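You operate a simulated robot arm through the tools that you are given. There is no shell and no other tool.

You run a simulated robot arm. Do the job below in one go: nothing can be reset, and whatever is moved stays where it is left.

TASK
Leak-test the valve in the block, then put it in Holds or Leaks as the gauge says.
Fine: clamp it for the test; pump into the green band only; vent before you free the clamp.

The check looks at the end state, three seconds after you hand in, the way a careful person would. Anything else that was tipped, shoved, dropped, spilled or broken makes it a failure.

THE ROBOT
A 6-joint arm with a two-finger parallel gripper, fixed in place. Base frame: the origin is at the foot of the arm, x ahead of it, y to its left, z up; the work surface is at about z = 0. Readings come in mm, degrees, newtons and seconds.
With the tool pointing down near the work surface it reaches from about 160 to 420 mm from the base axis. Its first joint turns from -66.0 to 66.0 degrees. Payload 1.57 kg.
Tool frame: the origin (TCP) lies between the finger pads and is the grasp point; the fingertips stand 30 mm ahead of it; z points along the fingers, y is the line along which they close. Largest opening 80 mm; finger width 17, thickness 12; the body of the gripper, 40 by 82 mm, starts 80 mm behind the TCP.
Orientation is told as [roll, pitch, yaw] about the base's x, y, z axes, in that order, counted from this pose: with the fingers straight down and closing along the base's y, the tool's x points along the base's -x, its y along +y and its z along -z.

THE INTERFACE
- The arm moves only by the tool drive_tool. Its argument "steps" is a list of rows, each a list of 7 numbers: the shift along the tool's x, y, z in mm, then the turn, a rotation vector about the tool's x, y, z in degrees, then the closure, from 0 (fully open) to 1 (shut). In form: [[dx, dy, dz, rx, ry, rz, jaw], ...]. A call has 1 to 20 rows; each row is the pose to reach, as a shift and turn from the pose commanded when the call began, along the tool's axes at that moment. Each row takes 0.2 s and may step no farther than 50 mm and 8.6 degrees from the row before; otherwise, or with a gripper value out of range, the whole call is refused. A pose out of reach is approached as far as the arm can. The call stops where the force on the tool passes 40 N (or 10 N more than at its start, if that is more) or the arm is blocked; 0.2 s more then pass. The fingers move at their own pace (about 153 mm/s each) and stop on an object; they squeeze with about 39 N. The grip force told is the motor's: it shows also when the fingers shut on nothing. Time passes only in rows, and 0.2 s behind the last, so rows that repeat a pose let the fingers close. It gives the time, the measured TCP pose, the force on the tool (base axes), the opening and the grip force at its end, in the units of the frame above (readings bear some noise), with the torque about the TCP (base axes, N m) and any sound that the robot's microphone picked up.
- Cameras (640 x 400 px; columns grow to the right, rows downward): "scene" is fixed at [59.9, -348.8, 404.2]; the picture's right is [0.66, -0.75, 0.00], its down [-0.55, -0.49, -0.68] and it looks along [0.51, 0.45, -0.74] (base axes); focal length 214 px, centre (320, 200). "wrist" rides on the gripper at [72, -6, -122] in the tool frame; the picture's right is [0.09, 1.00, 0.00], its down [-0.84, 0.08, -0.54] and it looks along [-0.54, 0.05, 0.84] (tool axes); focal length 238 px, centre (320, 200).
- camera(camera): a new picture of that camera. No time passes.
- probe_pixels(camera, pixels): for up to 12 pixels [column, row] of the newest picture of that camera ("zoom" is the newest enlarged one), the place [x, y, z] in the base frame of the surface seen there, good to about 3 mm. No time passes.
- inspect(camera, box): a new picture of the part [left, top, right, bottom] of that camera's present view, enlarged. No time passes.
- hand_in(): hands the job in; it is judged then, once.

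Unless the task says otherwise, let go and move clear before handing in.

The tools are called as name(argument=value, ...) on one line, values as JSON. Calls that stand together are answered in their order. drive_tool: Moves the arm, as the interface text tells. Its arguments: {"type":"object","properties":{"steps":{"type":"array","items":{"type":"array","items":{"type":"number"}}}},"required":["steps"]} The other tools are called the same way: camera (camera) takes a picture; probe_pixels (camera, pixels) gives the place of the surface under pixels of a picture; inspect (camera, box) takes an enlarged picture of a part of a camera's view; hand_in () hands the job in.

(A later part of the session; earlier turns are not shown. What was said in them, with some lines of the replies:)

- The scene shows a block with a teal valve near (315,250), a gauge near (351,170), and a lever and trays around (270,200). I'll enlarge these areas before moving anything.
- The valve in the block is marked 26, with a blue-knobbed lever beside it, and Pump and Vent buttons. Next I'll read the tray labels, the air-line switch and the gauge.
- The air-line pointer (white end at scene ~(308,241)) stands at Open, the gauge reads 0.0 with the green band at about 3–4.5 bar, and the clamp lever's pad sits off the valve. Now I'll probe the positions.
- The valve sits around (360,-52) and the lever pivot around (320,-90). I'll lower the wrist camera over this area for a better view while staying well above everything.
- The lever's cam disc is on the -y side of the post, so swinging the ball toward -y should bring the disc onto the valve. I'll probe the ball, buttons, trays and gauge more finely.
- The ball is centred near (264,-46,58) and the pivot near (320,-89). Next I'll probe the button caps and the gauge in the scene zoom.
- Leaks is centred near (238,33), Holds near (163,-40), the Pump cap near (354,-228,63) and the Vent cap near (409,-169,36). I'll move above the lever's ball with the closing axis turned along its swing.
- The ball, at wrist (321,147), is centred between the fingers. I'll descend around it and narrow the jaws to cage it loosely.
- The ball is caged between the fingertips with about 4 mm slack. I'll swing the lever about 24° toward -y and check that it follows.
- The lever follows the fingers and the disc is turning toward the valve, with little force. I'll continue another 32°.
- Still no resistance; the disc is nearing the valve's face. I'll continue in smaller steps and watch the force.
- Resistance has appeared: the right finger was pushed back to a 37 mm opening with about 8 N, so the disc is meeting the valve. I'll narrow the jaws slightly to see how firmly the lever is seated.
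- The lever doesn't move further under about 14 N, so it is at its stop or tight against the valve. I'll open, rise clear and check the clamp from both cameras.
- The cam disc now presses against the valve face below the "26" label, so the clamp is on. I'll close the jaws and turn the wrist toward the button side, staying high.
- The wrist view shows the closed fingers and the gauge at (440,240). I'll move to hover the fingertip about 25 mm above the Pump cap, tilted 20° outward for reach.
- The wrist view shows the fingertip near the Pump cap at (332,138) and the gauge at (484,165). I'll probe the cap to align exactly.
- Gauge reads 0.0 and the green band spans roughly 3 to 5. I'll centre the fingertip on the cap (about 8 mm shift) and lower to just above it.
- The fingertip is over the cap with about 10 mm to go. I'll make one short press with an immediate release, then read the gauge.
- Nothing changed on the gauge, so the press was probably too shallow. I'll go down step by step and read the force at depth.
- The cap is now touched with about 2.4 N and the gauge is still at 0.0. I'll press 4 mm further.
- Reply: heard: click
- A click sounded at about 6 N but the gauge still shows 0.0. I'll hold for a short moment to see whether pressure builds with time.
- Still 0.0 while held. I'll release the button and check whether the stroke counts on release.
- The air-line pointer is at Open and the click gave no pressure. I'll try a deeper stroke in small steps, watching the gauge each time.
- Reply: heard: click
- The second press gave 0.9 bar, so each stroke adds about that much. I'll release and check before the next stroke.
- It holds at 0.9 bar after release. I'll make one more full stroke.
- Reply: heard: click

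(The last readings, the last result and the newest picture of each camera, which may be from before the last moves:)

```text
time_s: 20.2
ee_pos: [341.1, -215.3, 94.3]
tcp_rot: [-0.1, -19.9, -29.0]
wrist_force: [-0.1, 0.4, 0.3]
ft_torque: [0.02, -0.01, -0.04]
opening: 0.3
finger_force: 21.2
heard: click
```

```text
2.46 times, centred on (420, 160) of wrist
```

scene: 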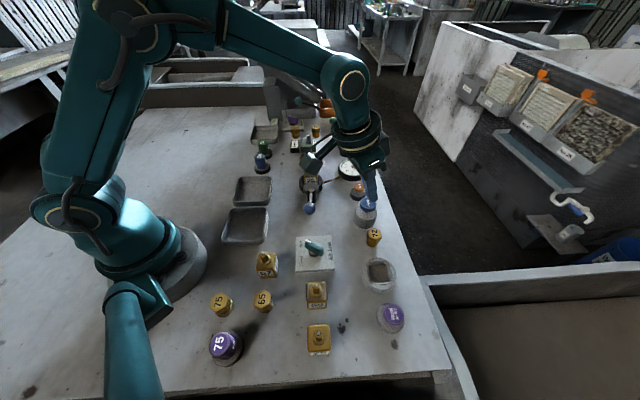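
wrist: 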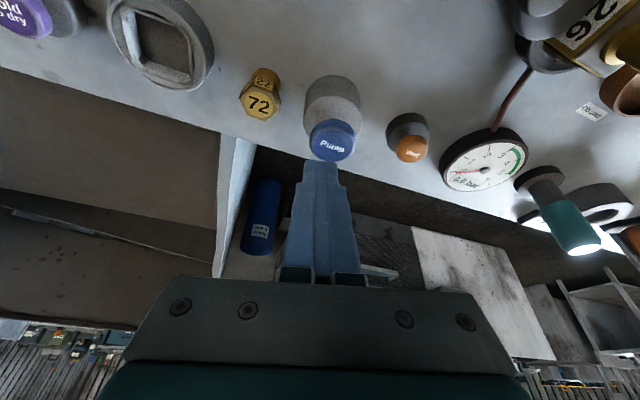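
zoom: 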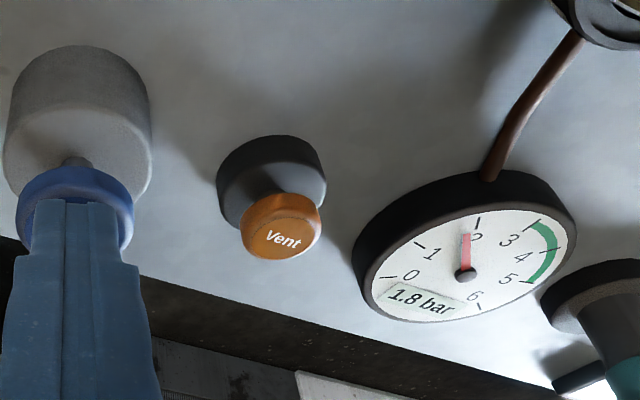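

1.8 bar now, so strokes are a steady 0.9 bar each. I'll make another stroke, expecting 2.7.

drive_tool(steps=[[2.4, 0, 6.6, 0, 0, 0, 1], [4, 0, 11, 0, 0, 0, 1], [4.8, 0, 13, 0, 0, 0, 1], [2.4, 0, 6.6, 0, 0, 0, 1], [0, 0, 0, 0, 0, 0, 1]])

inspect(camera="wrist", box=[290, 80, 550, 240])

```text
time_s: 21.4
ee_pos: [341.8, -215.3, 93.9]
tcp_rot: [0.0, -19.8, -28.9]
wrist_force: [-0.3, -1.0, -0.8]
ft_torque: [-0.02, 0.01, -0.01]
opening: 0.0
finger_force: 21.5
heard: click
```

```text
2.46 times, centred on (420, 160) of wrist
```

zoom: 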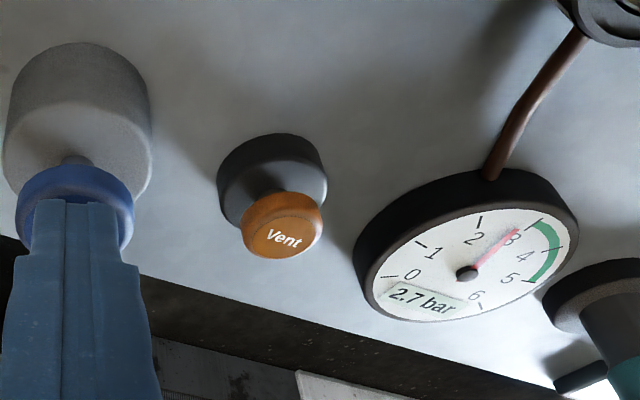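

The gauge reads 2.7 bar, just under the band. One more stroke should give about 3.6, inside the green.

drive_tool(steps=[[2.4, 0, 6.6, 0, 0, 0, 1], [4, 0, 11, 0, 0, 0, 1], [4.8, 0, 13, 0, 0, 0, 1], [2.4, 0, 6.6, 0, 0, 0, 1], [0, 0, 0, 0, 0, 0, 1]])

inspect(camera="wrist", box=[290, 80, 550, 240])

```text
time_s: 22.6
ee_pos: [341.0, -214.9, 95.4]
tcp_rot: [0.0, -19.9, -28.9]
wrist_force: [-0.1, -0.1, 0.0]
ft_torque: [0.02, 0.0, 0.0]
opening: 0.2
finger_force: 21.4
heard: click
```

```text
2.46 times, centred on (420, 160) of wrist
```

zoom: 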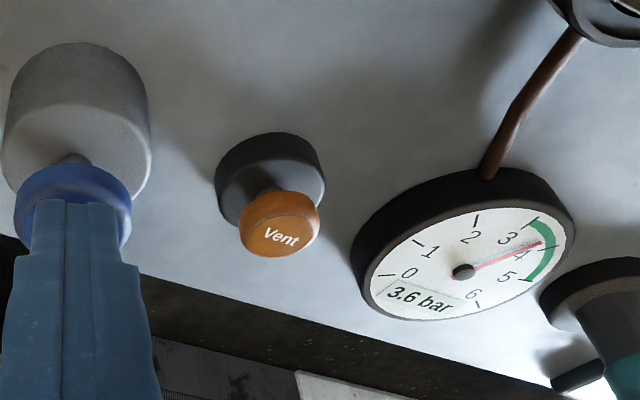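

3.6 bar, in the green. Now I'll lift slightly off the pump and wait 4 s to see whether it holds.

drive_tool(steps=[[-4, 0, -11, 0, 0, 0, 1], [-4, 0, -11, 0, 0, 0, 1], [-4, 0, -11, 0, 0, 0, 1], [-4, 0, -11, 0, 0, 0, 1], [-4, 0, -11, 0, 0, 0, 1], [-4, 0, -11, 0, 0, 0, 1], [-4, 0, -11, 0, 0, 0, 1], [-4, 0, -11, 0, 0, 0, 1], [-4, 0, -11, 0, 0, 0, 1], [-4, 0, -11, 0, 0, 0, 1], [-4, 0, -11, 0, 0, 0, 1], [-4, 0, -11, 0, 0, 0, 1], [-4, 0, -11, 0, 0, 0, 1], [-4, 0, -11, 0, 0, 0, 1], [-4, 0, -11, 0, 0, 0, 1], [-4, 0, -11, 0, 0, 0, 1], [-4, 0, -11, 0, 0, 0, 1], [-4, 0, -11, 0, 0, 0, 1], [-4, 0, -11, 0, 0, 0, 1], [-4, 0, -11, 0, 0, 0, 1]])

inspect(camera="wrist", box=[290, 80, 550, 240])

```text
time_s: 26.8
ee_pos: [341.6, -215.7, 106.4]
tcp_rot: [-0.1, -20.0, -28.9]
wrist_force: [-0.3, 0.5, 0.7]
ft_torque: [0.01, 0.01, -0.01]
opening: 0.0
finger_force: 21.0
```

```text
2.46 times, centred on (420, 160) of wrist
```

zoom: 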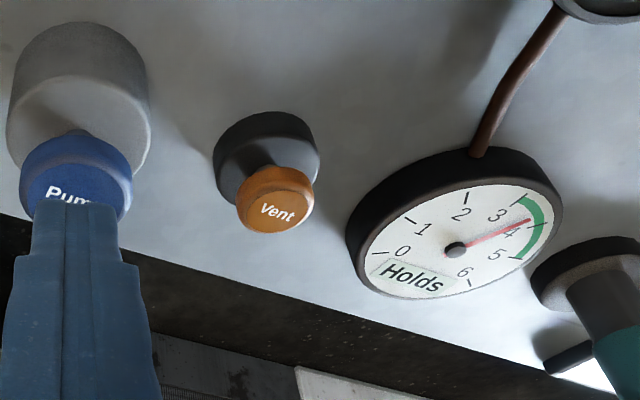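

The gauge display now says "Holds" with the needle at 3.6. Next I'll move over to the Vent cap, hovering above it.

drive_tool(steps=[[-8, 25, 3, 0, 0, 0, 1], [-16, 50, 6, 0, 0, 0, 1], [-23.1, 74, 8.4, 0, 0, 0, 1], [-18, 74, 22.5, 0, 0, 0, 1], [-18, 74, 22.5, 0, 0, 0, 1]])

camera(camera="wrist")

inspect(camera="scene", box=[310, 140, 400, 220])

```text
time_s: 28.0
ee_pos: [399.9, -163.0, 90.4]
tcp_rot: [-0.1, -20.0, -29.0]
wrist_force: [0.0, 0.0, 0.8]
ft_torque: [0.01, 0.0, 0.02]
opening: 0.4
finger_force: 21.1
```

```text
taken
```

wrist: 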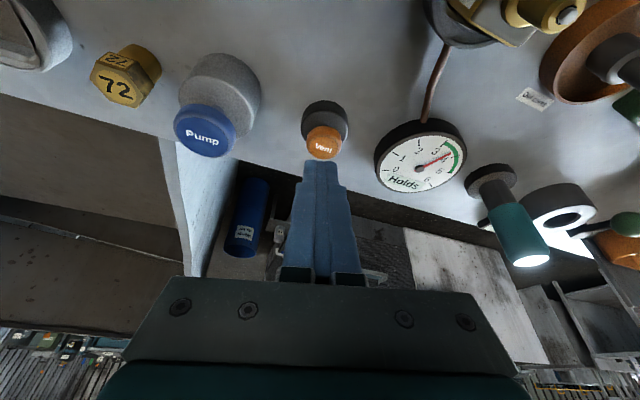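

```text
5.00 times, centred on (355, 180) of scene
```

zoom: 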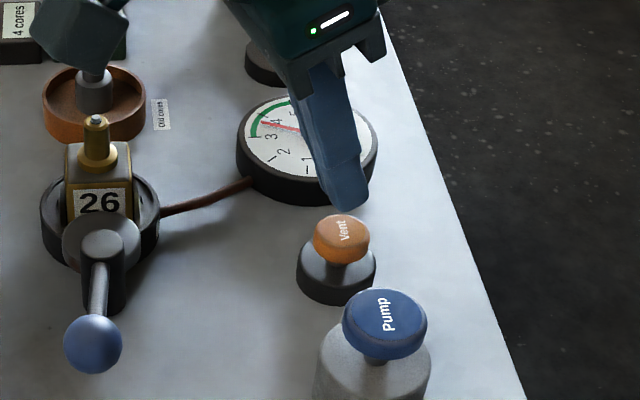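

The fingertip lines up with the Vent cap at wrist (323,142). I'll lower to just above it with a small inward correction.

drive_tool(steps=[[5.5, 0.5, 6.5, 0, 0, 0, 1], [9, 0.5, 15.9, 0, 0, 0, 1], [9, 0.5, 15.9, 0, 0, 0, 1]])

inspect(camera="wrist", box=[240, 80, 500, 240])

inspect(camera="scene", box=[330, 150, 400, 210])

```text
time_s: 28.8
ee_pos: [396.3, -160.0, 73.4]
tcp_rot: [0.0, -20.0, -29.0]
wrist_force: [-0.6, -0.1, -0.3]
ft_torque: [-0.01, -0.01, 0.01]
opening: 0.0
finger_force: 21.6
```

```text
2.46 times, centred on (370, 160) of wrist
```

zoom: 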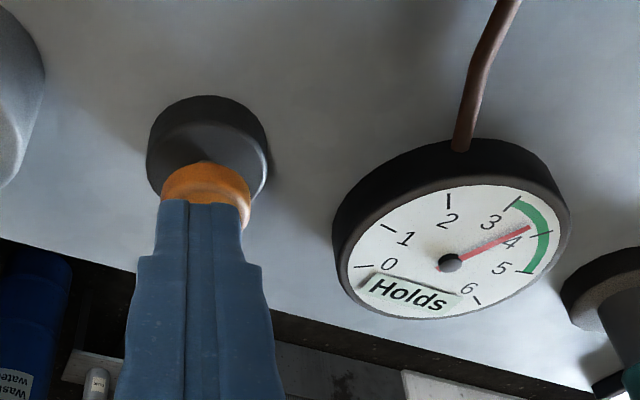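

```text
6.67 times, centred on (365, 180) of scene
```

zoom: 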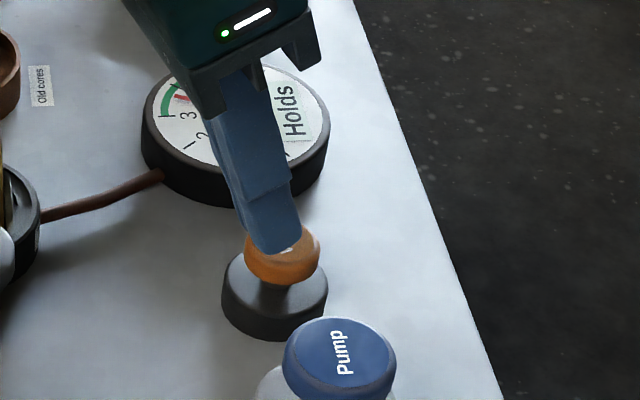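

The tip is over the Vent cap. I'll press down about 15 mm and hold, then read the gauge.

drive_tool(steps=[[2, 1, 5.6, 0, 0, 0, 1], [3.4, 1, 9.4, 0, 0, 0, 1], [4.4, 1, 12.2, 0, 0, 0, 1], [5.1, 1, 14.1, 0, 0, 0, 1], [5.1, 1, 14.1, 0, 0, 0, 1]])

inspect(camera="wrist", box=[240, 80, 500, 240])

```text
time_s: 30.0
ee_pos: [399.2, -159.6, 59.2]
tcp_rot: [0.0, -20.2, -28.9]
wrist_force: [-13.6, -4.5, 18.8]
ft_torque: [-0.12, 0.32, 0.0]
opening: 0.0
finger_force: 21.0
heard: click
```

```text
2.46 times, centred on (370, 160) of wrist
```

zoom: 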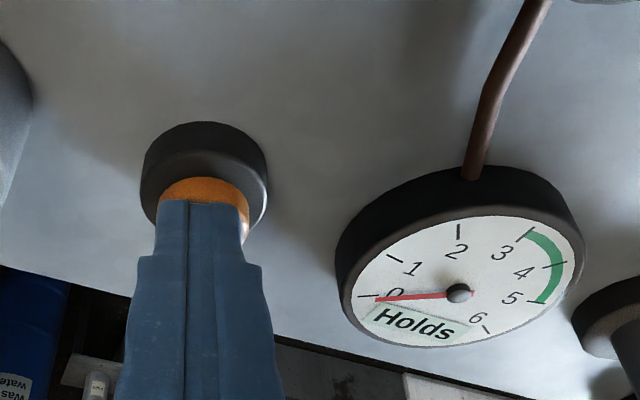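

The needle dropped to 0 with a click and the verdict "Holds" stays. I'll lift straight off the Vent button and check.

drive_tool(steps=[[-3.4, 0, -9.4, 0, 0, 0, 1], [-10, 0, -28, 0, 0, 0, 1], [-20, 0, -56, 0, 0, 0, 1], [-34, 0, -94, 0, 0, 0, 1], [-34, 0, -94, 0, 0, 0, 1]])

camera(camera="wrist")

inspect(camera="scene", box=[280, 140, 400, 220])

```text
time_s: 31.2
ee_pos: [397.0, -159.1, 158.2]
tcp_rot: [0.0, -19.9, -28.9]
wrist_force: [-0.4, -0.6, -0.5]
ft_torque: [-0.02, -0.01, -0.01]
opening: 0.0
finger_force: 21.1
```

```text
taken
```

wrist: 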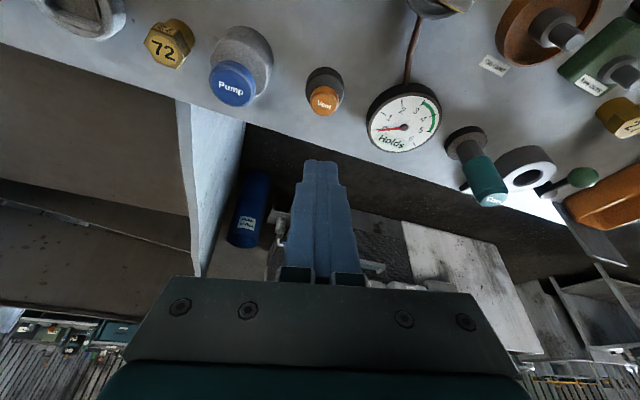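

```text
5.00 times, centred on (340, 180) of scene
```

zoom: 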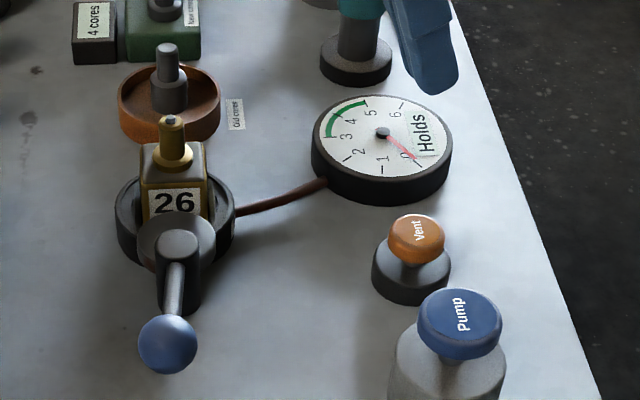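

Pressure is 0 and the display says Holds. Now I'll probe the lever ball to plan freeing the clamp.

probe_pixels(camera="zoom", pixels=[[167, 343], [150, 335], [185, 335], [167, 365], [178, 235], [173, 120], [175, 160], [150, 160], [200, 160], [175, 200]])

```text
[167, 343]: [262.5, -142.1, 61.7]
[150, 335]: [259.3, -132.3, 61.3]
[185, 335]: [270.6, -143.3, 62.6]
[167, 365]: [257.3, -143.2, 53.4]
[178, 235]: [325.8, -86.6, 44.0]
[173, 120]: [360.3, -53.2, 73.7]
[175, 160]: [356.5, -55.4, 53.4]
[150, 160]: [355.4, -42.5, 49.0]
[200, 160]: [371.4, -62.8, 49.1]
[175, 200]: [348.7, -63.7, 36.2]
```

The ball is at about (269,-137,55). I'll bring the tool upright above it, then turn the wrist to straddle it.

drive_tool(steps=[[29, -10, -8, 0, 5, 0, 1], [59, -21, -17, 0, 10, 0, 0.7], [89, -32, -26, 0, 15, 0, 0.5], [118.4, -42.8, -34.6, 0, 20, 0, 0.45], [118.4, -42.8, -34.6, 0, 20, 0, 0.45]])

drive_tool(steps=[[0, 0, 0, 0, 0, -8, 0.45], [0, 0, 0, 0, 0, -16, 0.45], [0, 0, 0, 0, 0, -24, 0.45], [0, 0, 0, 0, 0, -32, 0.45], [0, 0, 0, 0, 0, -40, 0.45], [0, 0, 0, 0, 0, -48, 0.45], [0, 0, 0, 0, 0, -56, 0.45], [0, 0, 0, 0, 0, -64, 0.45], [0, 0, 0, 0, 0, -72, 0.45], [0, 0, 0, 0, 0, -72, 0.45]])

camera(camera="wrist")

```text
time_s: 32.4
ee_pos: [267.7, -136.0, 150.3]
tcp_rot: [0.0, 0.1, -28.9]
wrist_force: [0.0, 0.0, 0.7]
ft_torque: [0.0, -0.02, -0.02]
opening: 43.9
finger_force: 0.0
```

```text
time_s: 34.6
ee_pos: [269.5, -137.1, 150.6]
tcp_rot: [0.0, 0.0, 43.3]
wrist_force: [-1.0, 0.0, 0.1]
ft_torque: [-0.02, 0.01, 0.01]
opening: 44.0
finger_force: 0.1
```

```text
taken
```

wrist: 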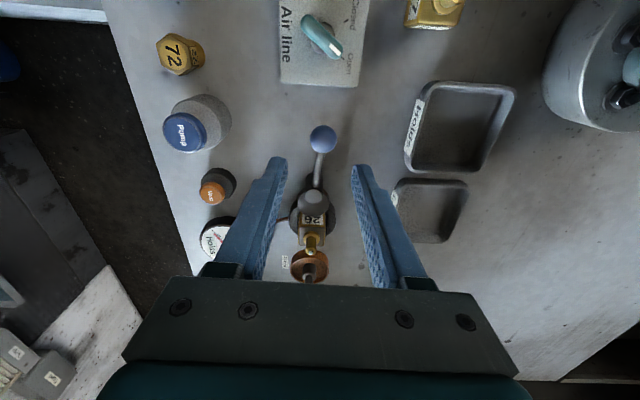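

The ball, at wrist (322,138), is between the fingers. I'll descend and cage it.

drive_tool(steps=[[0, 0, 28, 0, 0, 0, 0.45], [0, 0, 56, 0, 0, 0, 0.45], [0, 0, 84, 0, 0, 0, 0.45], [0, 0, 84, 0, 0, 0, 0.62], [0, 0, 84, 0, 0, 0, 0.62]])

inspect(camera="wrist", box=[270, 150, 390, 290])

```text
time_s: 35.8
ee_pos: [268.0, -138.2, 66.0]
tcp_rot: [0.0, 0.0, 43.0]
wrist_force: [-1.9, 2.3, -1.7]
ft_torque: [0.02, 0.03, 0.02]
opening: 33.4
finger_force: 1.6
```

```text
2.86 times, centred on (330, 220) of wrist
```

zoom: 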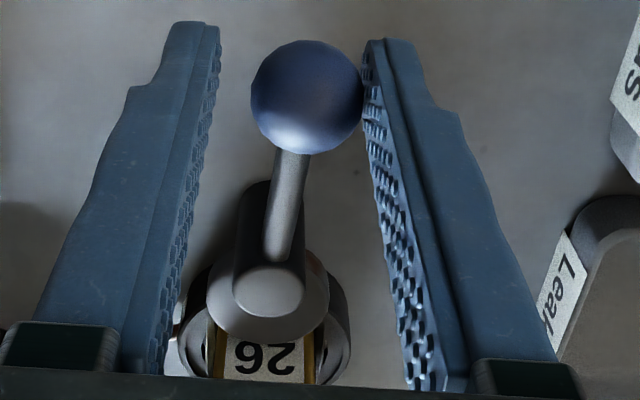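

The ball is caged again. I'll swing the lever back toward +y to free the clamp, first 40°.

drive_tool(steps=[[-0.2, 4.9, 0, 0, 0, 4, 0.62], [-0.7, 9.8, 0, 0, 0, 8, 0.62], [-2.7, 19.5, 0, 0, 0, 16, 0.62], [-6.1, 28.7, 0, 0, 0, 24, 0.62], [-10.7, 37.4, 0, 0, 0, 32, 0.62], [-16.5, 45.4, 0, 0, 0, 40, 0.62]])

camera(camera="wrist")

```text
time_s: 37.2
ee_pos: [251.2, -92.6, 66.8]
tcp_rot: [0.0, 0.0, 2.9]
wrist_force: [-1.1, 0.2, 0.6]
ft_torque: [0.02, 0.0, -0.01]
opening: 30.8
finger_force: 0.3
```

```text
taken
```

wrist: 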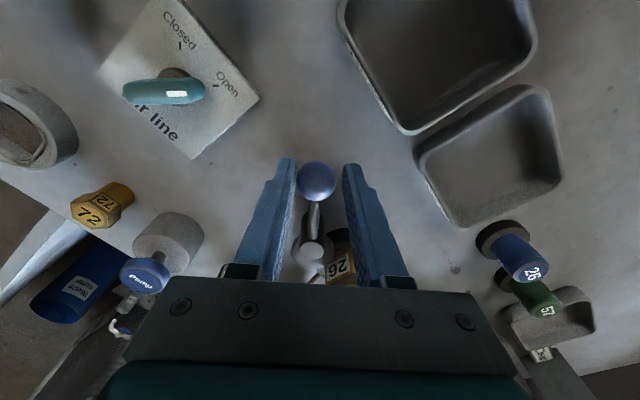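

The lever follows freely. I'll swing it the remaining way back to its starting position.

drive_tool(steps=[[-0.7, 9.8, 0, 0, 0, 8, 0.62], [-2.7, 19.5, 0, 0, 0, 16, 0.62], [-6.1, 28.7, 0, 0, 0, 24, 0.62], [-10.7, 37.4, 0, 0, 0, 32, 0.62], [-16.0, 44.4, 0, 0, 0, 39, 0.62]])

camera(camera="wrist")

inspect(camera="scene", box=[250, 150, 350, 215])

```text
time_s: 38.4
ee_pos: [263.5, -48.2, 67.9]
tcp_rot: [0.0, 0.1, -36.1]
wrist_force: [-0.4, -0.1, -0.1]
ft_torque: [-0.03, 0.0, -0.01]
opening: 30.9
finger_force: 0.3
```

```text
taken
```

wrist: 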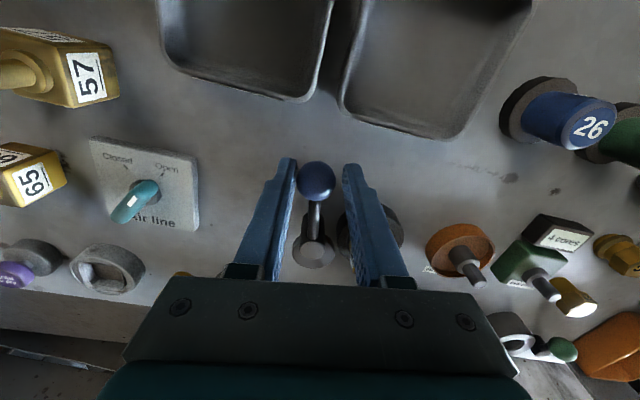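

```text
6.15 times, centred on (300, 182) of scene
```

zoom: 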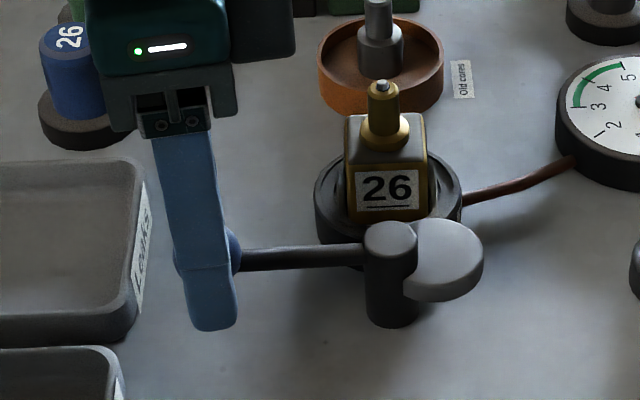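

The lever is back at its original position and the valve still sits in the block. I'll release the ball and rise straight up.

drive_tool(steps=[[0, 0, 0, 0, 0, 0, 0.45], [0, 0, 0, 0, 0, 0, 0.45], [0, 0, -40, 0, 0, 0, 0.45], [0, 0, -85, 0, 0, 0, 0.4], [0, 0, -85, 0, 0, 0, 0.4]])

drive_tool(steps=[[0, 0, 0, 0, 0, -8, 0.4], [0, 0, 0, 0, 0, -16, 0.4], [0, 0, 0, 0, 0, -24, 0.4], [0, 0, 0, 0, 0, -32, 0.4], [0, 0, 0, 0, 0, -40, 0.4], [0, 0, 0, 0, 0, -48, 0.4], [0, 0, 0, 0, 0, -56, 0.4], [0, 0, 0, 0, 0, -64, 0.4], [0, 0, 0, 0, 0, -72, 0.4], [0, 0, 0, 0, 0, -80, 0.4], [0, 0, 0, 0, 0, -80, 0.4]])

camera(camera="wrist")

inspect(camera="scene", box=[250, 140, 370, 215])

```text
time_s: 39.6
ee_pos: [263.1, -48.4, 153.9]
tcp_rot: [0.0, -0.1, -35.9]
wrist_force: [-0.2, 0.0, 0.0]
ft_torque: [0.02, 0.0, -0.01]
opening: 48.0
finger_force: 0.1
```

```text
time_s: 42.0
ee_pos: [263.2, -47.1, 153.8]
tcp_rot: [0.1, 0.0, 44.2]
wrist_force: [-0.4, -0.5, 0.1]
ft_torque: [0.03, 0.04, 0.01]
opening: 47.8
finger_force: 0.1
```

```text
taken
```

wrist: 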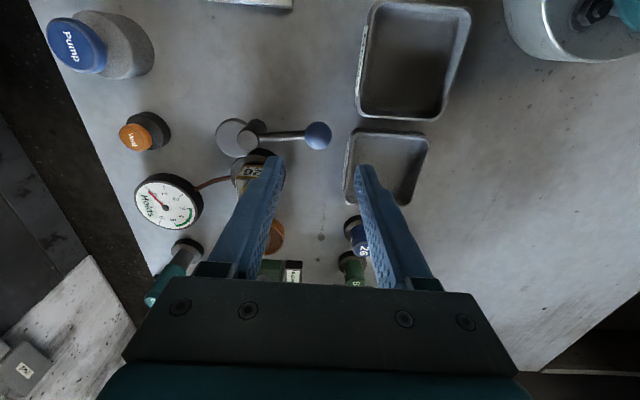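

```text
5.33 times, centred on (310, 178) of scene
```

zoom: 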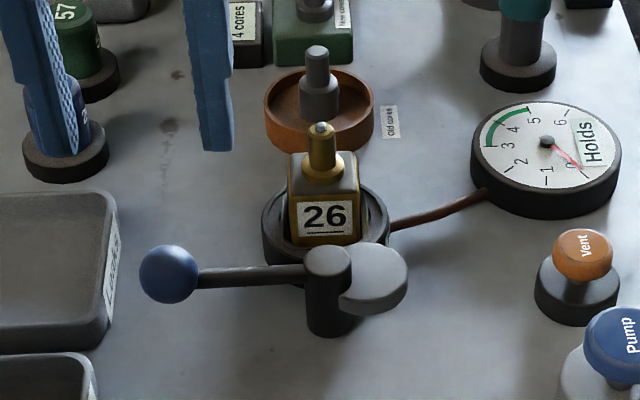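

I'll move over the valve at a safe height for a closer look at its orientation.

drive_tool(steps=[[-22, -23, 0, 0, 0, 0, 0.3], [-43, -46, 0, 0, 0, 0, 0.3], [-64.5, -68.2, 2, 0, 0, 0, 0.3], [-64.5, -68.2, 2, 0, 0, 0, 0.3]])

camera(camera="wrist")

inspect(camera="wrist", box=[250, 60, 400, 200])

```text
time_s: 43.0
ee_pos: [357.5, -52.2, 149.7]
tcp_rot: [0.1, 0.1, 44.0]
wrist_force: [1.0, 0.4, 0.0]
ft_torque: [0.0, -0.01, -0.01]
opening: 56.0
finger_force: 0.0
```

```text
taken
```

wrist: 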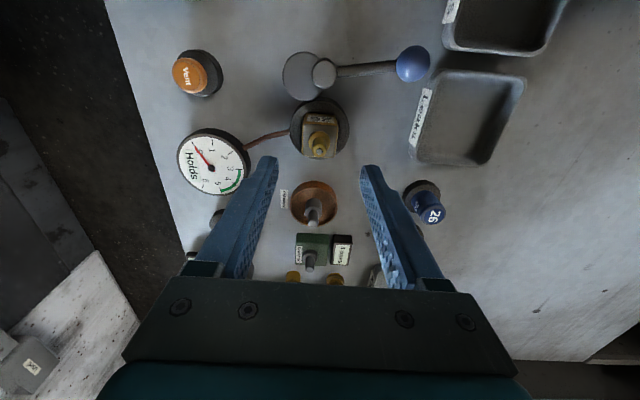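

```text
2.86 times, centred on (325, 130) of wrist
```

zoom: 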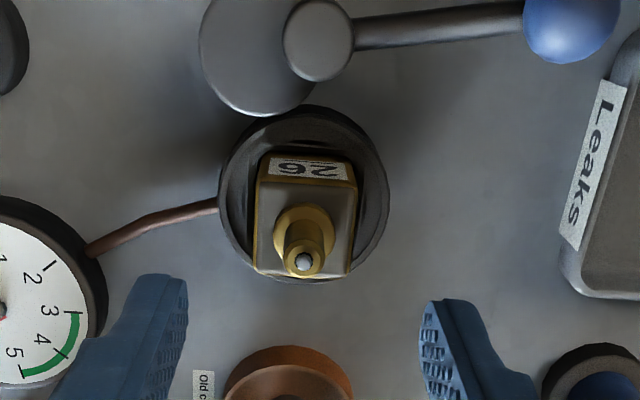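

The valve's faces are aligned with the finger pads to within about 2°. I'll probe its edges to centre the grasp.

probe_pixels(camera="zoom", pixels=[[303, 262], [303, 225], [265, 190], [350, 190], [262, 260], [345, 265], [270, 225], [345, 230], [305, 170], [230, 190], [375, 190], [303, 120]])

```text
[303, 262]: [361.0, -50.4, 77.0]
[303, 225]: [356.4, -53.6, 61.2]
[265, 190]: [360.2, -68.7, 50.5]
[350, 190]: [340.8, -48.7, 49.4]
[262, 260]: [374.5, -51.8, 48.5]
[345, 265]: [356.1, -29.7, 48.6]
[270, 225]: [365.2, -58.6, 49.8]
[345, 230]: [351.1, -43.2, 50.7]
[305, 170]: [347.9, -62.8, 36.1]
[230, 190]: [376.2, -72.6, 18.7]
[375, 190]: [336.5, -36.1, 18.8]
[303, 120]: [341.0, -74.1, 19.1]
```

The body is about 28 mm square centred at (358,-50), top at z=50, with the block's rim at z=19. I'll descend with open jaws to grip the body just above the rim.

drive_tool(steps=[[-1.4, 0, 30, 0, 0, 0, 0.3], [-1.4, 0, 60, 0, 0, 0, 0.3], [-1.4, 0, 80, 0, 0, 0, 0.3], [-1.4, 0, 93, 0, 0, 0, 0.3], [-1.4, 0, 93, 0, 0, 0, 0.3]])

inspect(camera="wrist", box=[230, 80, 410, 290])

inspect(camera="scene", box=[270, 140, 370, 210])

```text
time_s: 44.2
ee_pos: [358.0, -51.6, 56.1]
tcp_rot: [0.0, 0.1, 44.1]
wrist_force: [-0.7, 0.1, 0.5]
ft_torque: [-0.01, 0.01, -0.01]
opening: 56.1
finger_force: 0.1
```

```text
1.90 times, centred on (320, 185) of wrist
```

zoom: 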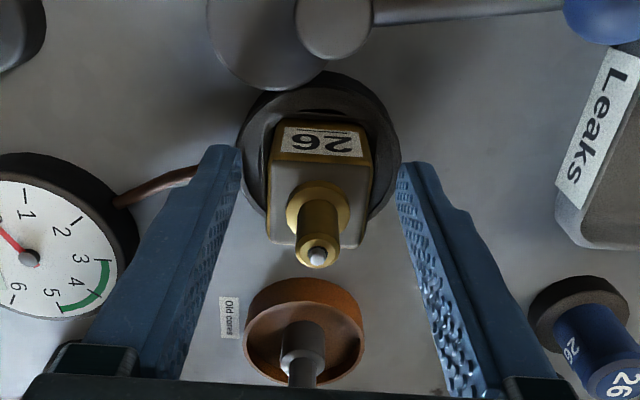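

```text
5.71 times, centred on (320, 175) of scene
```

zoom: 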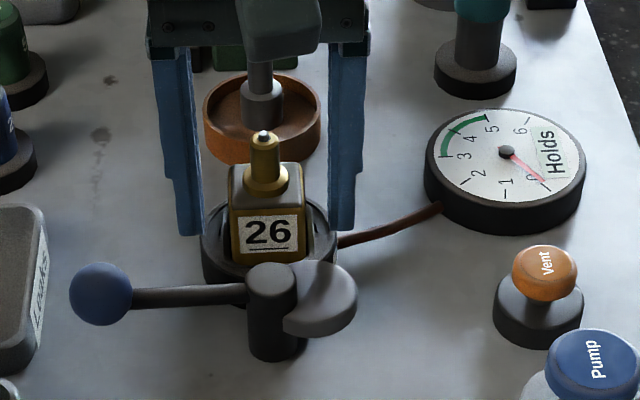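

The fingers straddle the body with clearance on both sides (zoom (225,150) and (410,165)). I'll close the jaws.

drive_tool(steps=[[0, 0, 0, 0, 0, 0, 0.5], [0, 0, 0, 0, 0, 0, 0.65], [0, 0, 0, 0, 0, 0, 0.8], [0, 0, 0, 0, 0, 0, 0.8]])

inspect(camera="wrist", box=[230, 80, 410, 290])

```text
time_s: 45.2
ee_pos: [358.2, -51.5, 56.3]
tcp_rot: [0.0, 0.0, 44.2]
wrist_force: [0.1, 0.5, 0.4]
ft_torque: [0.0, 0.0, 0.0]
opening: 33.4
finger_force: 39.2
```

```text
1.90 times, centred on (320, 185) of wrist
```

zoom: 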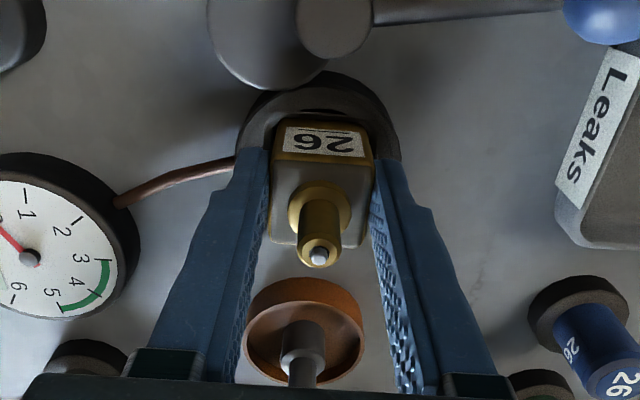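

The body is gripped at 33 mm with 39 N and no side force. I'll lift straight up.

drive_tool(steps=[[0, 0, -5, 0, 0, 0, 0.8], [0, 0, -15, 0, 0, 0, 0.8], [0, 0, -35, 0, 0, 0, 0.8], [0, 0, -60, 0, 0, 0, 0.8], [0, 0, -85, 0, 0, 0, 0.8], [0, 0, -85, 0, 0, 0, 0.8]])

camera(camera="wrist")

inspect(camera="scene", box=[260, 100, 380, 210])

```text
time_s: 46.6
ee_pos: [359.3, -50.0, 143.2]
tcp_rot: [0.0, 0.0, 44.1]
wrist_force: [0.0, -0.5, -3.5]
ft_torque: [-0.03, 0.03, 0.0]
opening: 33.2
finger_force: 39.3
```

```text
taken
```

wrist: 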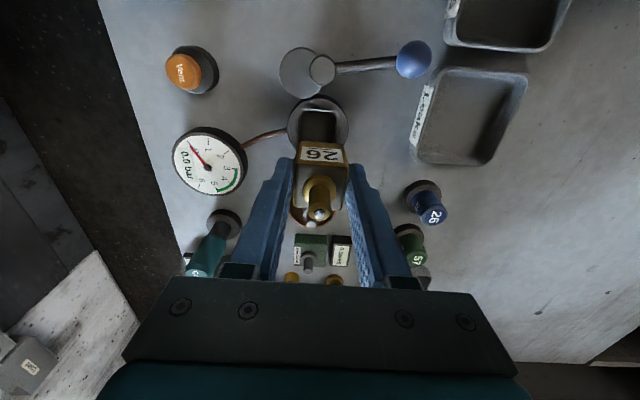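

```text
3.64 times, centred on (320, 155) of scene
```

zoom: 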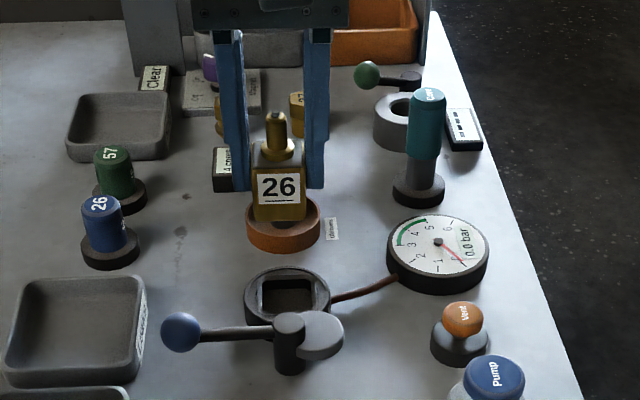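

The valve 26 is lifted and hanging straight; the block is empty at scene zoom (288,295). I'll check a standing valve's height and the Holds tray corners before carrying it over.

inspect(camera="scene", box=[210, 160, 340, 290])

probe_pixels(camera="scene", pixels=[[266, 254], [262, 262], [267, 263], [229, 208], [267, 209], [262, 243], [222, 243], [248, 226], [320, 288], [267, 225], [245, 243], [226, 225]])

```text
3.08 times, centred on (275, 225) of scene
```

zoom: 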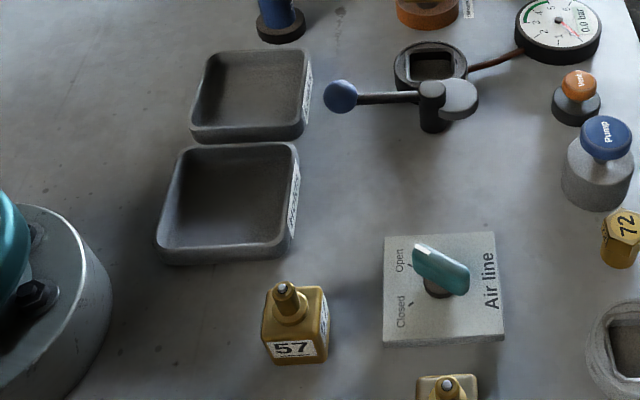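

```text
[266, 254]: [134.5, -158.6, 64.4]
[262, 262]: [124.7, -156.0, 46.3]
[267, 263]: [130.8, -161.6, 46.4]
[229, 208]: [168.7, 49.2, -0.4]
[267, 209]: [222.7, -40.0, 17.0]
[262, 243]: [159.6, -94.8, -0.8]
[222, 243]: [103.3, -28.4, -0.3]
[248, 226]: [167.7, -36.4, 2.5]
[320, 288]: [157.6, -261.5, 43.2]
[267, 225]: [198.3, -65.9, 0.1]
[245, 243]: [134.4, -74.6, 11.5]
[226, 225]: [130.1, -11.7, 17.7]
```

A standing valve's body top is at z≈46, so released in the tray the TCP will be near z≈54. I'll probe the Holds tray's inner corners in the zoom.

probe_pixels(camera="zoom", pixels=[[192, 152], [288, 152], [272, 236], [172, 238], [192, 146], [290, 145], [280, 245], [160, 240], [230, 195], [240, 146], [290, 195], [220, 249]])

drive_tool(steps=[[26, 28, -8, 0, 0, 0, 0.8], [53, 57, -8, 0, 0, 0, 0.8], [79, 85, -8, 0, 0, 0, 0.8], [105, 113, -8, 0, 0, 0, 0.8]])

camera(camera="wrist")

camera(camera="scene")

```text
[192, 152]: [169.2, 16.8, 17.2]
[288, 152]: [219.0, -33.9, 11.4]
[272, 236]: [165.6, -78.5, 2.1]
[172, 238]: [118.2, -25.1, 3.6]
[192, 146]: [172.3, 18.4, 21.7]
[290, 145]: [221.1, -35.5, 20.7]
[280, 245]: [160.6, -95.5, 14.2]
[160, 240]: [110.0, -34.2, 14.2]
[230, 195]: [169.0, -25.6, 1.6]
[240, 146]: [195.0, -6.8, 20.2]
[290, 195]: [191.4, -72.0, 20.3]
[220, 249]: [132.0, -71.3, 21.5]
```

```text
time_s: 47.6
ee_pos: [205.5, -41.7, 149.3]
tcp_rot: [0.0, 0.1, 43.9]
wrist_force: [-0.2, 0.3, -3.8]
ft_torque: [0.04, -0.03, 0.01]
opening: 33.4
finger_force: 38.8
```

```text
taken
```

wrist: 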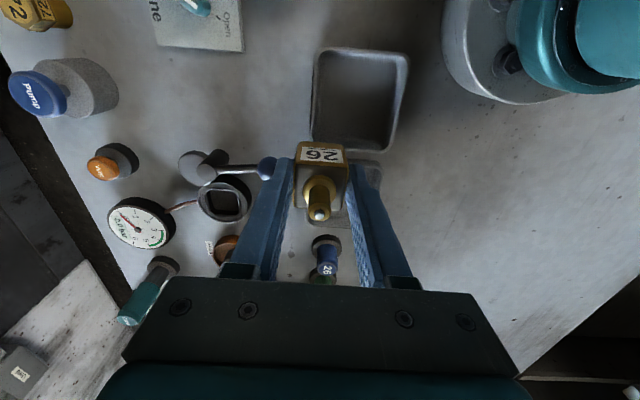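

```text
taken
```

scene: 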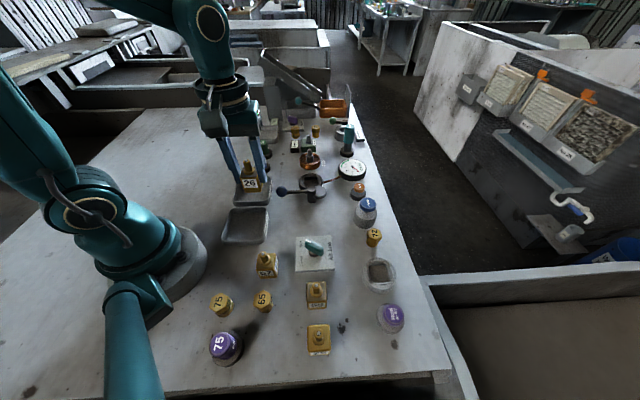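

The tray centre is about (162,-40) and the valve is upright above. I'll move over the centre of Holds and check before lowering.

drive_tool(steps=[[14, 14, 0, 0, 0, 0, 0.8], [27.8, 28, 0, 0, 0, 0, 0.8], [27.8, 28, 30, 0, 0, 0, 0.8], [27.8, 28, 55, 0, 0, 0, 0.8], [27.8, 28, 55, 0, 0, 0, 0.8]])

camera(camera="wrist")

inspect(camera="scene", box=[180, 130, 320, 280])

```text
time_s: 48.8
ee_pos: [163.7, -42.7, 93.7]
tcp_rot: [-0.1, 0.1, 44.1]
wrist_force: [0.9, 0.4, -3.7]
ft_torque: [-0.02, 0.01, 0.01]
opening: 33.5
finger_force: 38.6
```

```text
taken
```

wrist: 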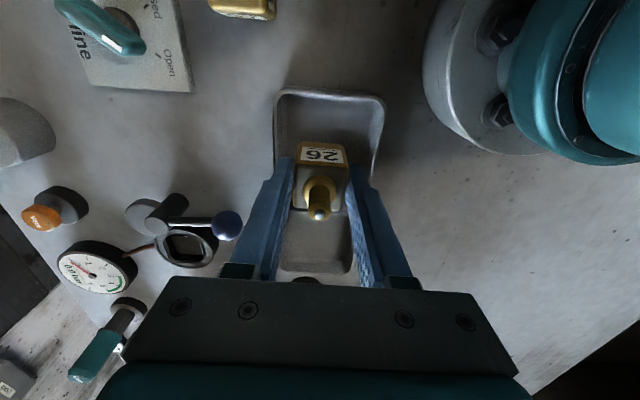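

```text
2.67 times, centred on (250, 205) of scene
```

zoom: 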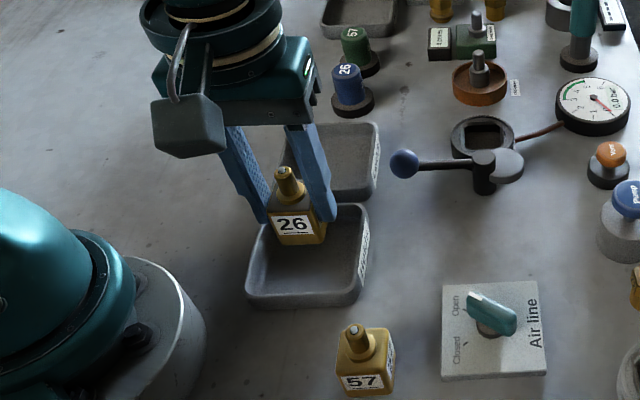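

The valve hangs over the tray with walls clear on all sides. I'll shift 3 mm toward centre and lower to just above the floor.

drive_tool(steps=[[0, 3, 12, 0, 0, 0, 0.8], [0, 3, 26, 0, 0, 0, 0.8], [0, 3, 34, 0, 0, 0, 0.8], [0, 3, 36, 0, 0, 0, 0.8], [0, 3, 36, 0, 0, 0, 0.8]])

inspect(camera="scene", box=[200, 160, 300, 260])

camera(camera="wrist")

```text
time_s: 50.0
ee_pos: [162.4, -39.6, 59.0]
tcp_rot: [0.0, -0.1, 44.0]
wrist_force: [0.0, -0.3, -4.1]
ft_torque: [-0.03, 0.0, -0.03]
opening: 33.4
finger_force: 39.8
```

```text
4.00 times, centred on (250, 210) of scene
```

zoom: 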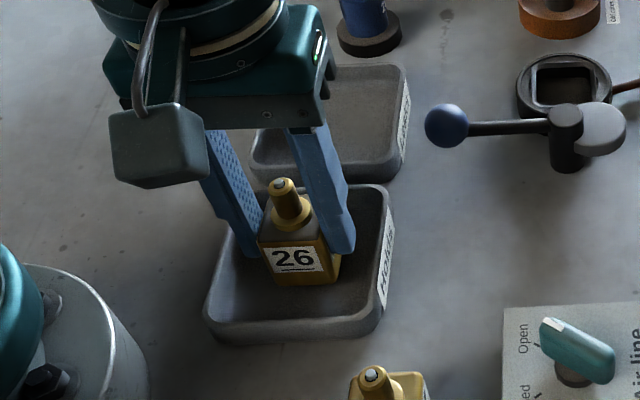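

```text
taken
```

wrist: 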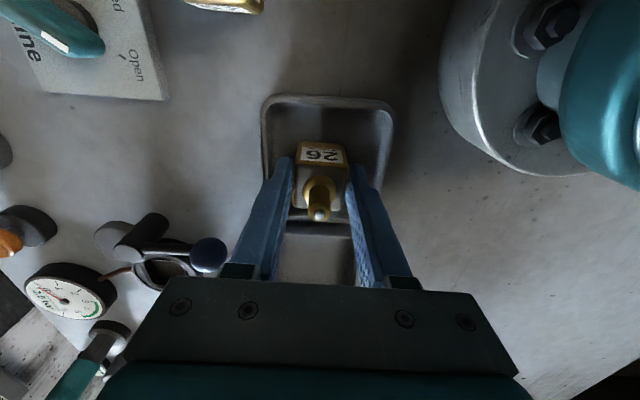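

The valve is still hanging free (-4 N) and centred in the tray. I'll lower in 1 mm steps until the floor takes its weight.

drive_tool(steps=[[0, 0, 1.5, 0, 0, 0, 0.8], [0, 0, 3, 0, 0, 0, 0.8], [0, 0, 4, 0, 0, 0, 0.8], [0, 0, 4, 0, 0, 0, 0.8]])

```text
time_s: 51.0
ee_pos: [163.2, -40.6, 53.1]
tcp_rot: [0.0, -0.1, 44.0]
wrist_force: [-0.6, 0.3, -3.8]
ft_torque: [-0.01, 0.0, -0.03]
opening: 33.4
finger_force: 39.4
```

Still unsupported at z≈53–54. I'll lower a little more, in small steps.

drive_tool(steps=[[0, 0, 1, 0, 0, 0, 0.8], [0, 0, 2, 0, 0, 0, 0.8], [0, 0, 2, 0, 0, 0, 0.8]])

inspect(camera="scene", box=[200, 160, 300, 260])

```text
time_s: 51.8
ee_pos: [163.2, -39.5, 52.9]
tcp_rot: [0.0, 0.0, 44.1]
wrist_force: [0.2, 0.0, -2.7]
ft_torque: [-0.01, 0.0, -0.02]
opening: 33.4
finger_force: 38.7
```

```text
4.00 times, centred on (250, 210) of scene
```

zoom: 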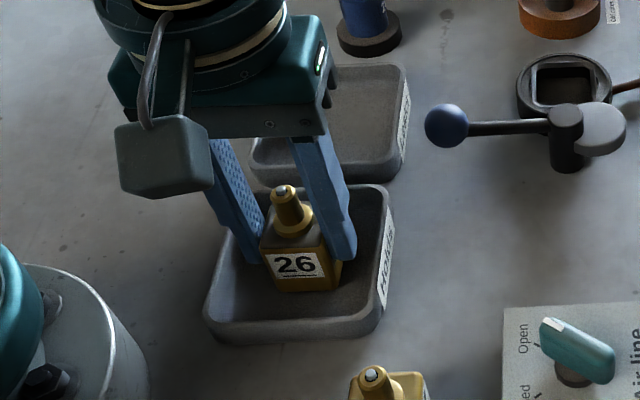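

The load is beginning to ease (-2.7 N). I'll go another 1–2 mm.

drive_tool(steps=[[0, 0, 0.7, 0, 0, 0, 0.8], [0, 0, 1.4, 0, 0, 0, 0.8], [0, 0, 1.4, 0, 0, 0, 0.8]])

```text
time_s: 52.6
ee_pos: [163.0, -40.8, 52.5]
tcp_rot: [0.1, 0.0, 44.1]
wrist_force: [-7.1, 3.4, 34.4]
ft_torque: [0.13, 0.17, 0.02]
opening: 33.7
finger_force: 38.7
```

The floor is now pushing back (34 N), so the valve is down. I'll ease up 1 mm and open gently.

drive_tool(steps=[[0, 0, -1.1, 0, 0, 0, 0.8], [0, 0, -1.1, 0, 0, 0, 0.8]])

drive_tool(steps=[[0, 0, 0, 0, 0, 0, 0.57], [0, 0, 0, 0, 0, 0, 0.5], [0, 0, 0, 0, 0, 0, 0.47], [0, 0, 0, 0, 0, 0, 0.47]])

camera(camera="wrist")

inspect(camera="scene", box=[200, 160, 300, 260])

```text
time_s: 53.2
ee_pos: [163.0, -39.5, 52.5]
tcp_rot: [0.0, -0.1, 43.9]
wrist_force: [-0.2, 0.9, -3.9]
ft_torque: [0.05, 0.02, 0.0]
opening: 33.4
finger_force: 39.3
```

```text
time_s: 54.2
ee_pos: [163.0, -38.7, 51.8]
tcp_rot: [0.0, 0.0, 44.0]
wrist_force: [0.1, 0.2, -0.4]
ft_torque: [0.01, 0.0, 0.02]
opening: 42.4
finger_force: 0.0
```

```text
taken
```

wrist: 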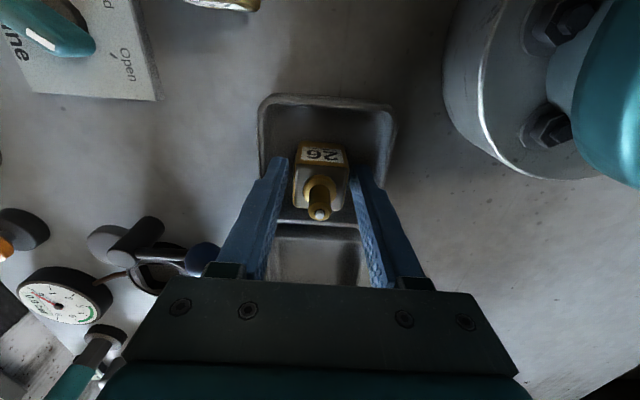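

```text
4.00 times, centred on (250, 210) of scene
```

zoom: 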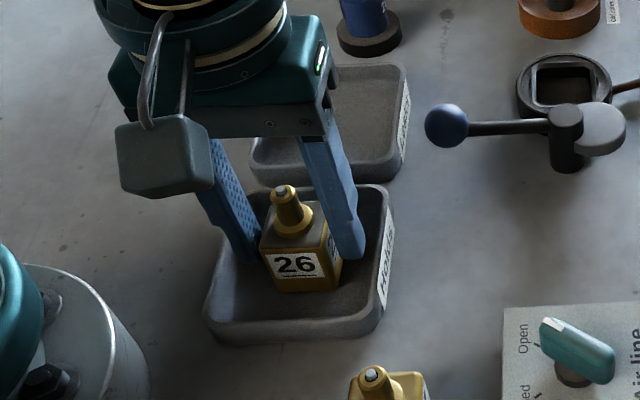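

The valve stands upright in Holds with the jaws free (42 mm, no force). I'll rise straight up and look again.

drive_tool(steps=[[0, 0, -10, 0, 0, 0, 0.45], [0, 0, -35, 0, 0, 0, 0.45], [0, 0, -75, 0, 0, 0, 0.45], [0, 0, -115, 0, 0, 0, 0.45], [0, 0, -115, 0, 0, 0, 0.45]])

camera(camera="scene")

inspect(camera="scene", box=[200, 140, 400, 265])

camera(camera="wrist")

```text
time_s: 55.4
ee_pos: [161.6, -40.3, 167.7]
tcp_rot: [0.0, 0.0, 44.0]
wrist_force: [-0.3, 0.8, -0.5]
ft_torque: [0.01, 0.03, 0.03]
opening: 44.1
finger_force: 0.0
```

```text
taken
```

scene: 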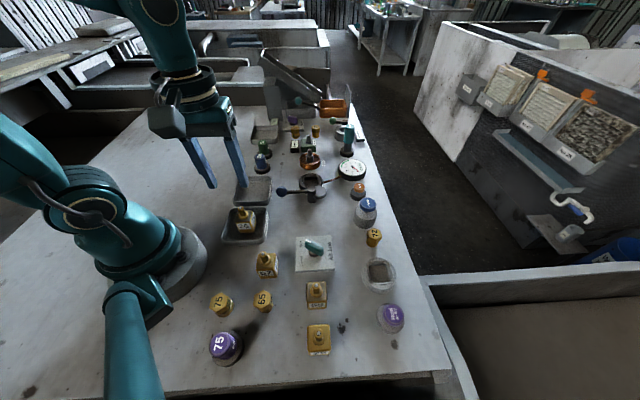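

```text
3.20 times, centred on (300, 202) of scene
```

zoom: 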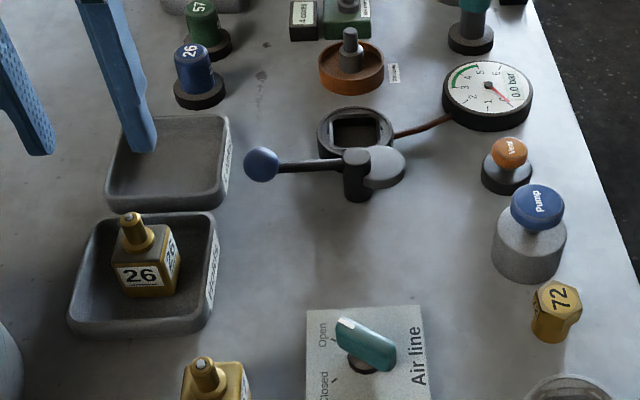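

```text
taken
```

wrist: 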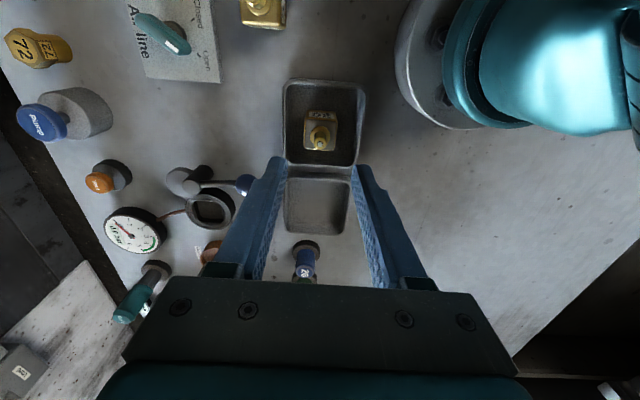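

Valve 26 stands upright in the Holds tray at zoom (148,262). The lever is back in its free position, the gauge is at 0.0, and nothing else has moved. The arm is clear, so I'm handing in.

hand_in()

```text
The job is handed in.
```

Valve 26 passed the leak test and is standing upright in the Holds tray.

- **Clamp:** I swung the lever until its disc pressed firmly against the valve, before any pumping.
- **Pump:** The first press clicked but showed no pressure. After that, four strokes of about 0.9 bar each brought it to 3.6 bar, inside the green band and never above it.
- **Reading:** The pressure stayed at 3.6 bar over a 4-second wait and the gauge display changed to "Holds".
- **Vent and release:** I vented to 0 bar first, then swung the clamp back to where it started.

The final pictures show the gauge at 0.0 and nothing else moved or tipped. The arm was clear when I handed in.
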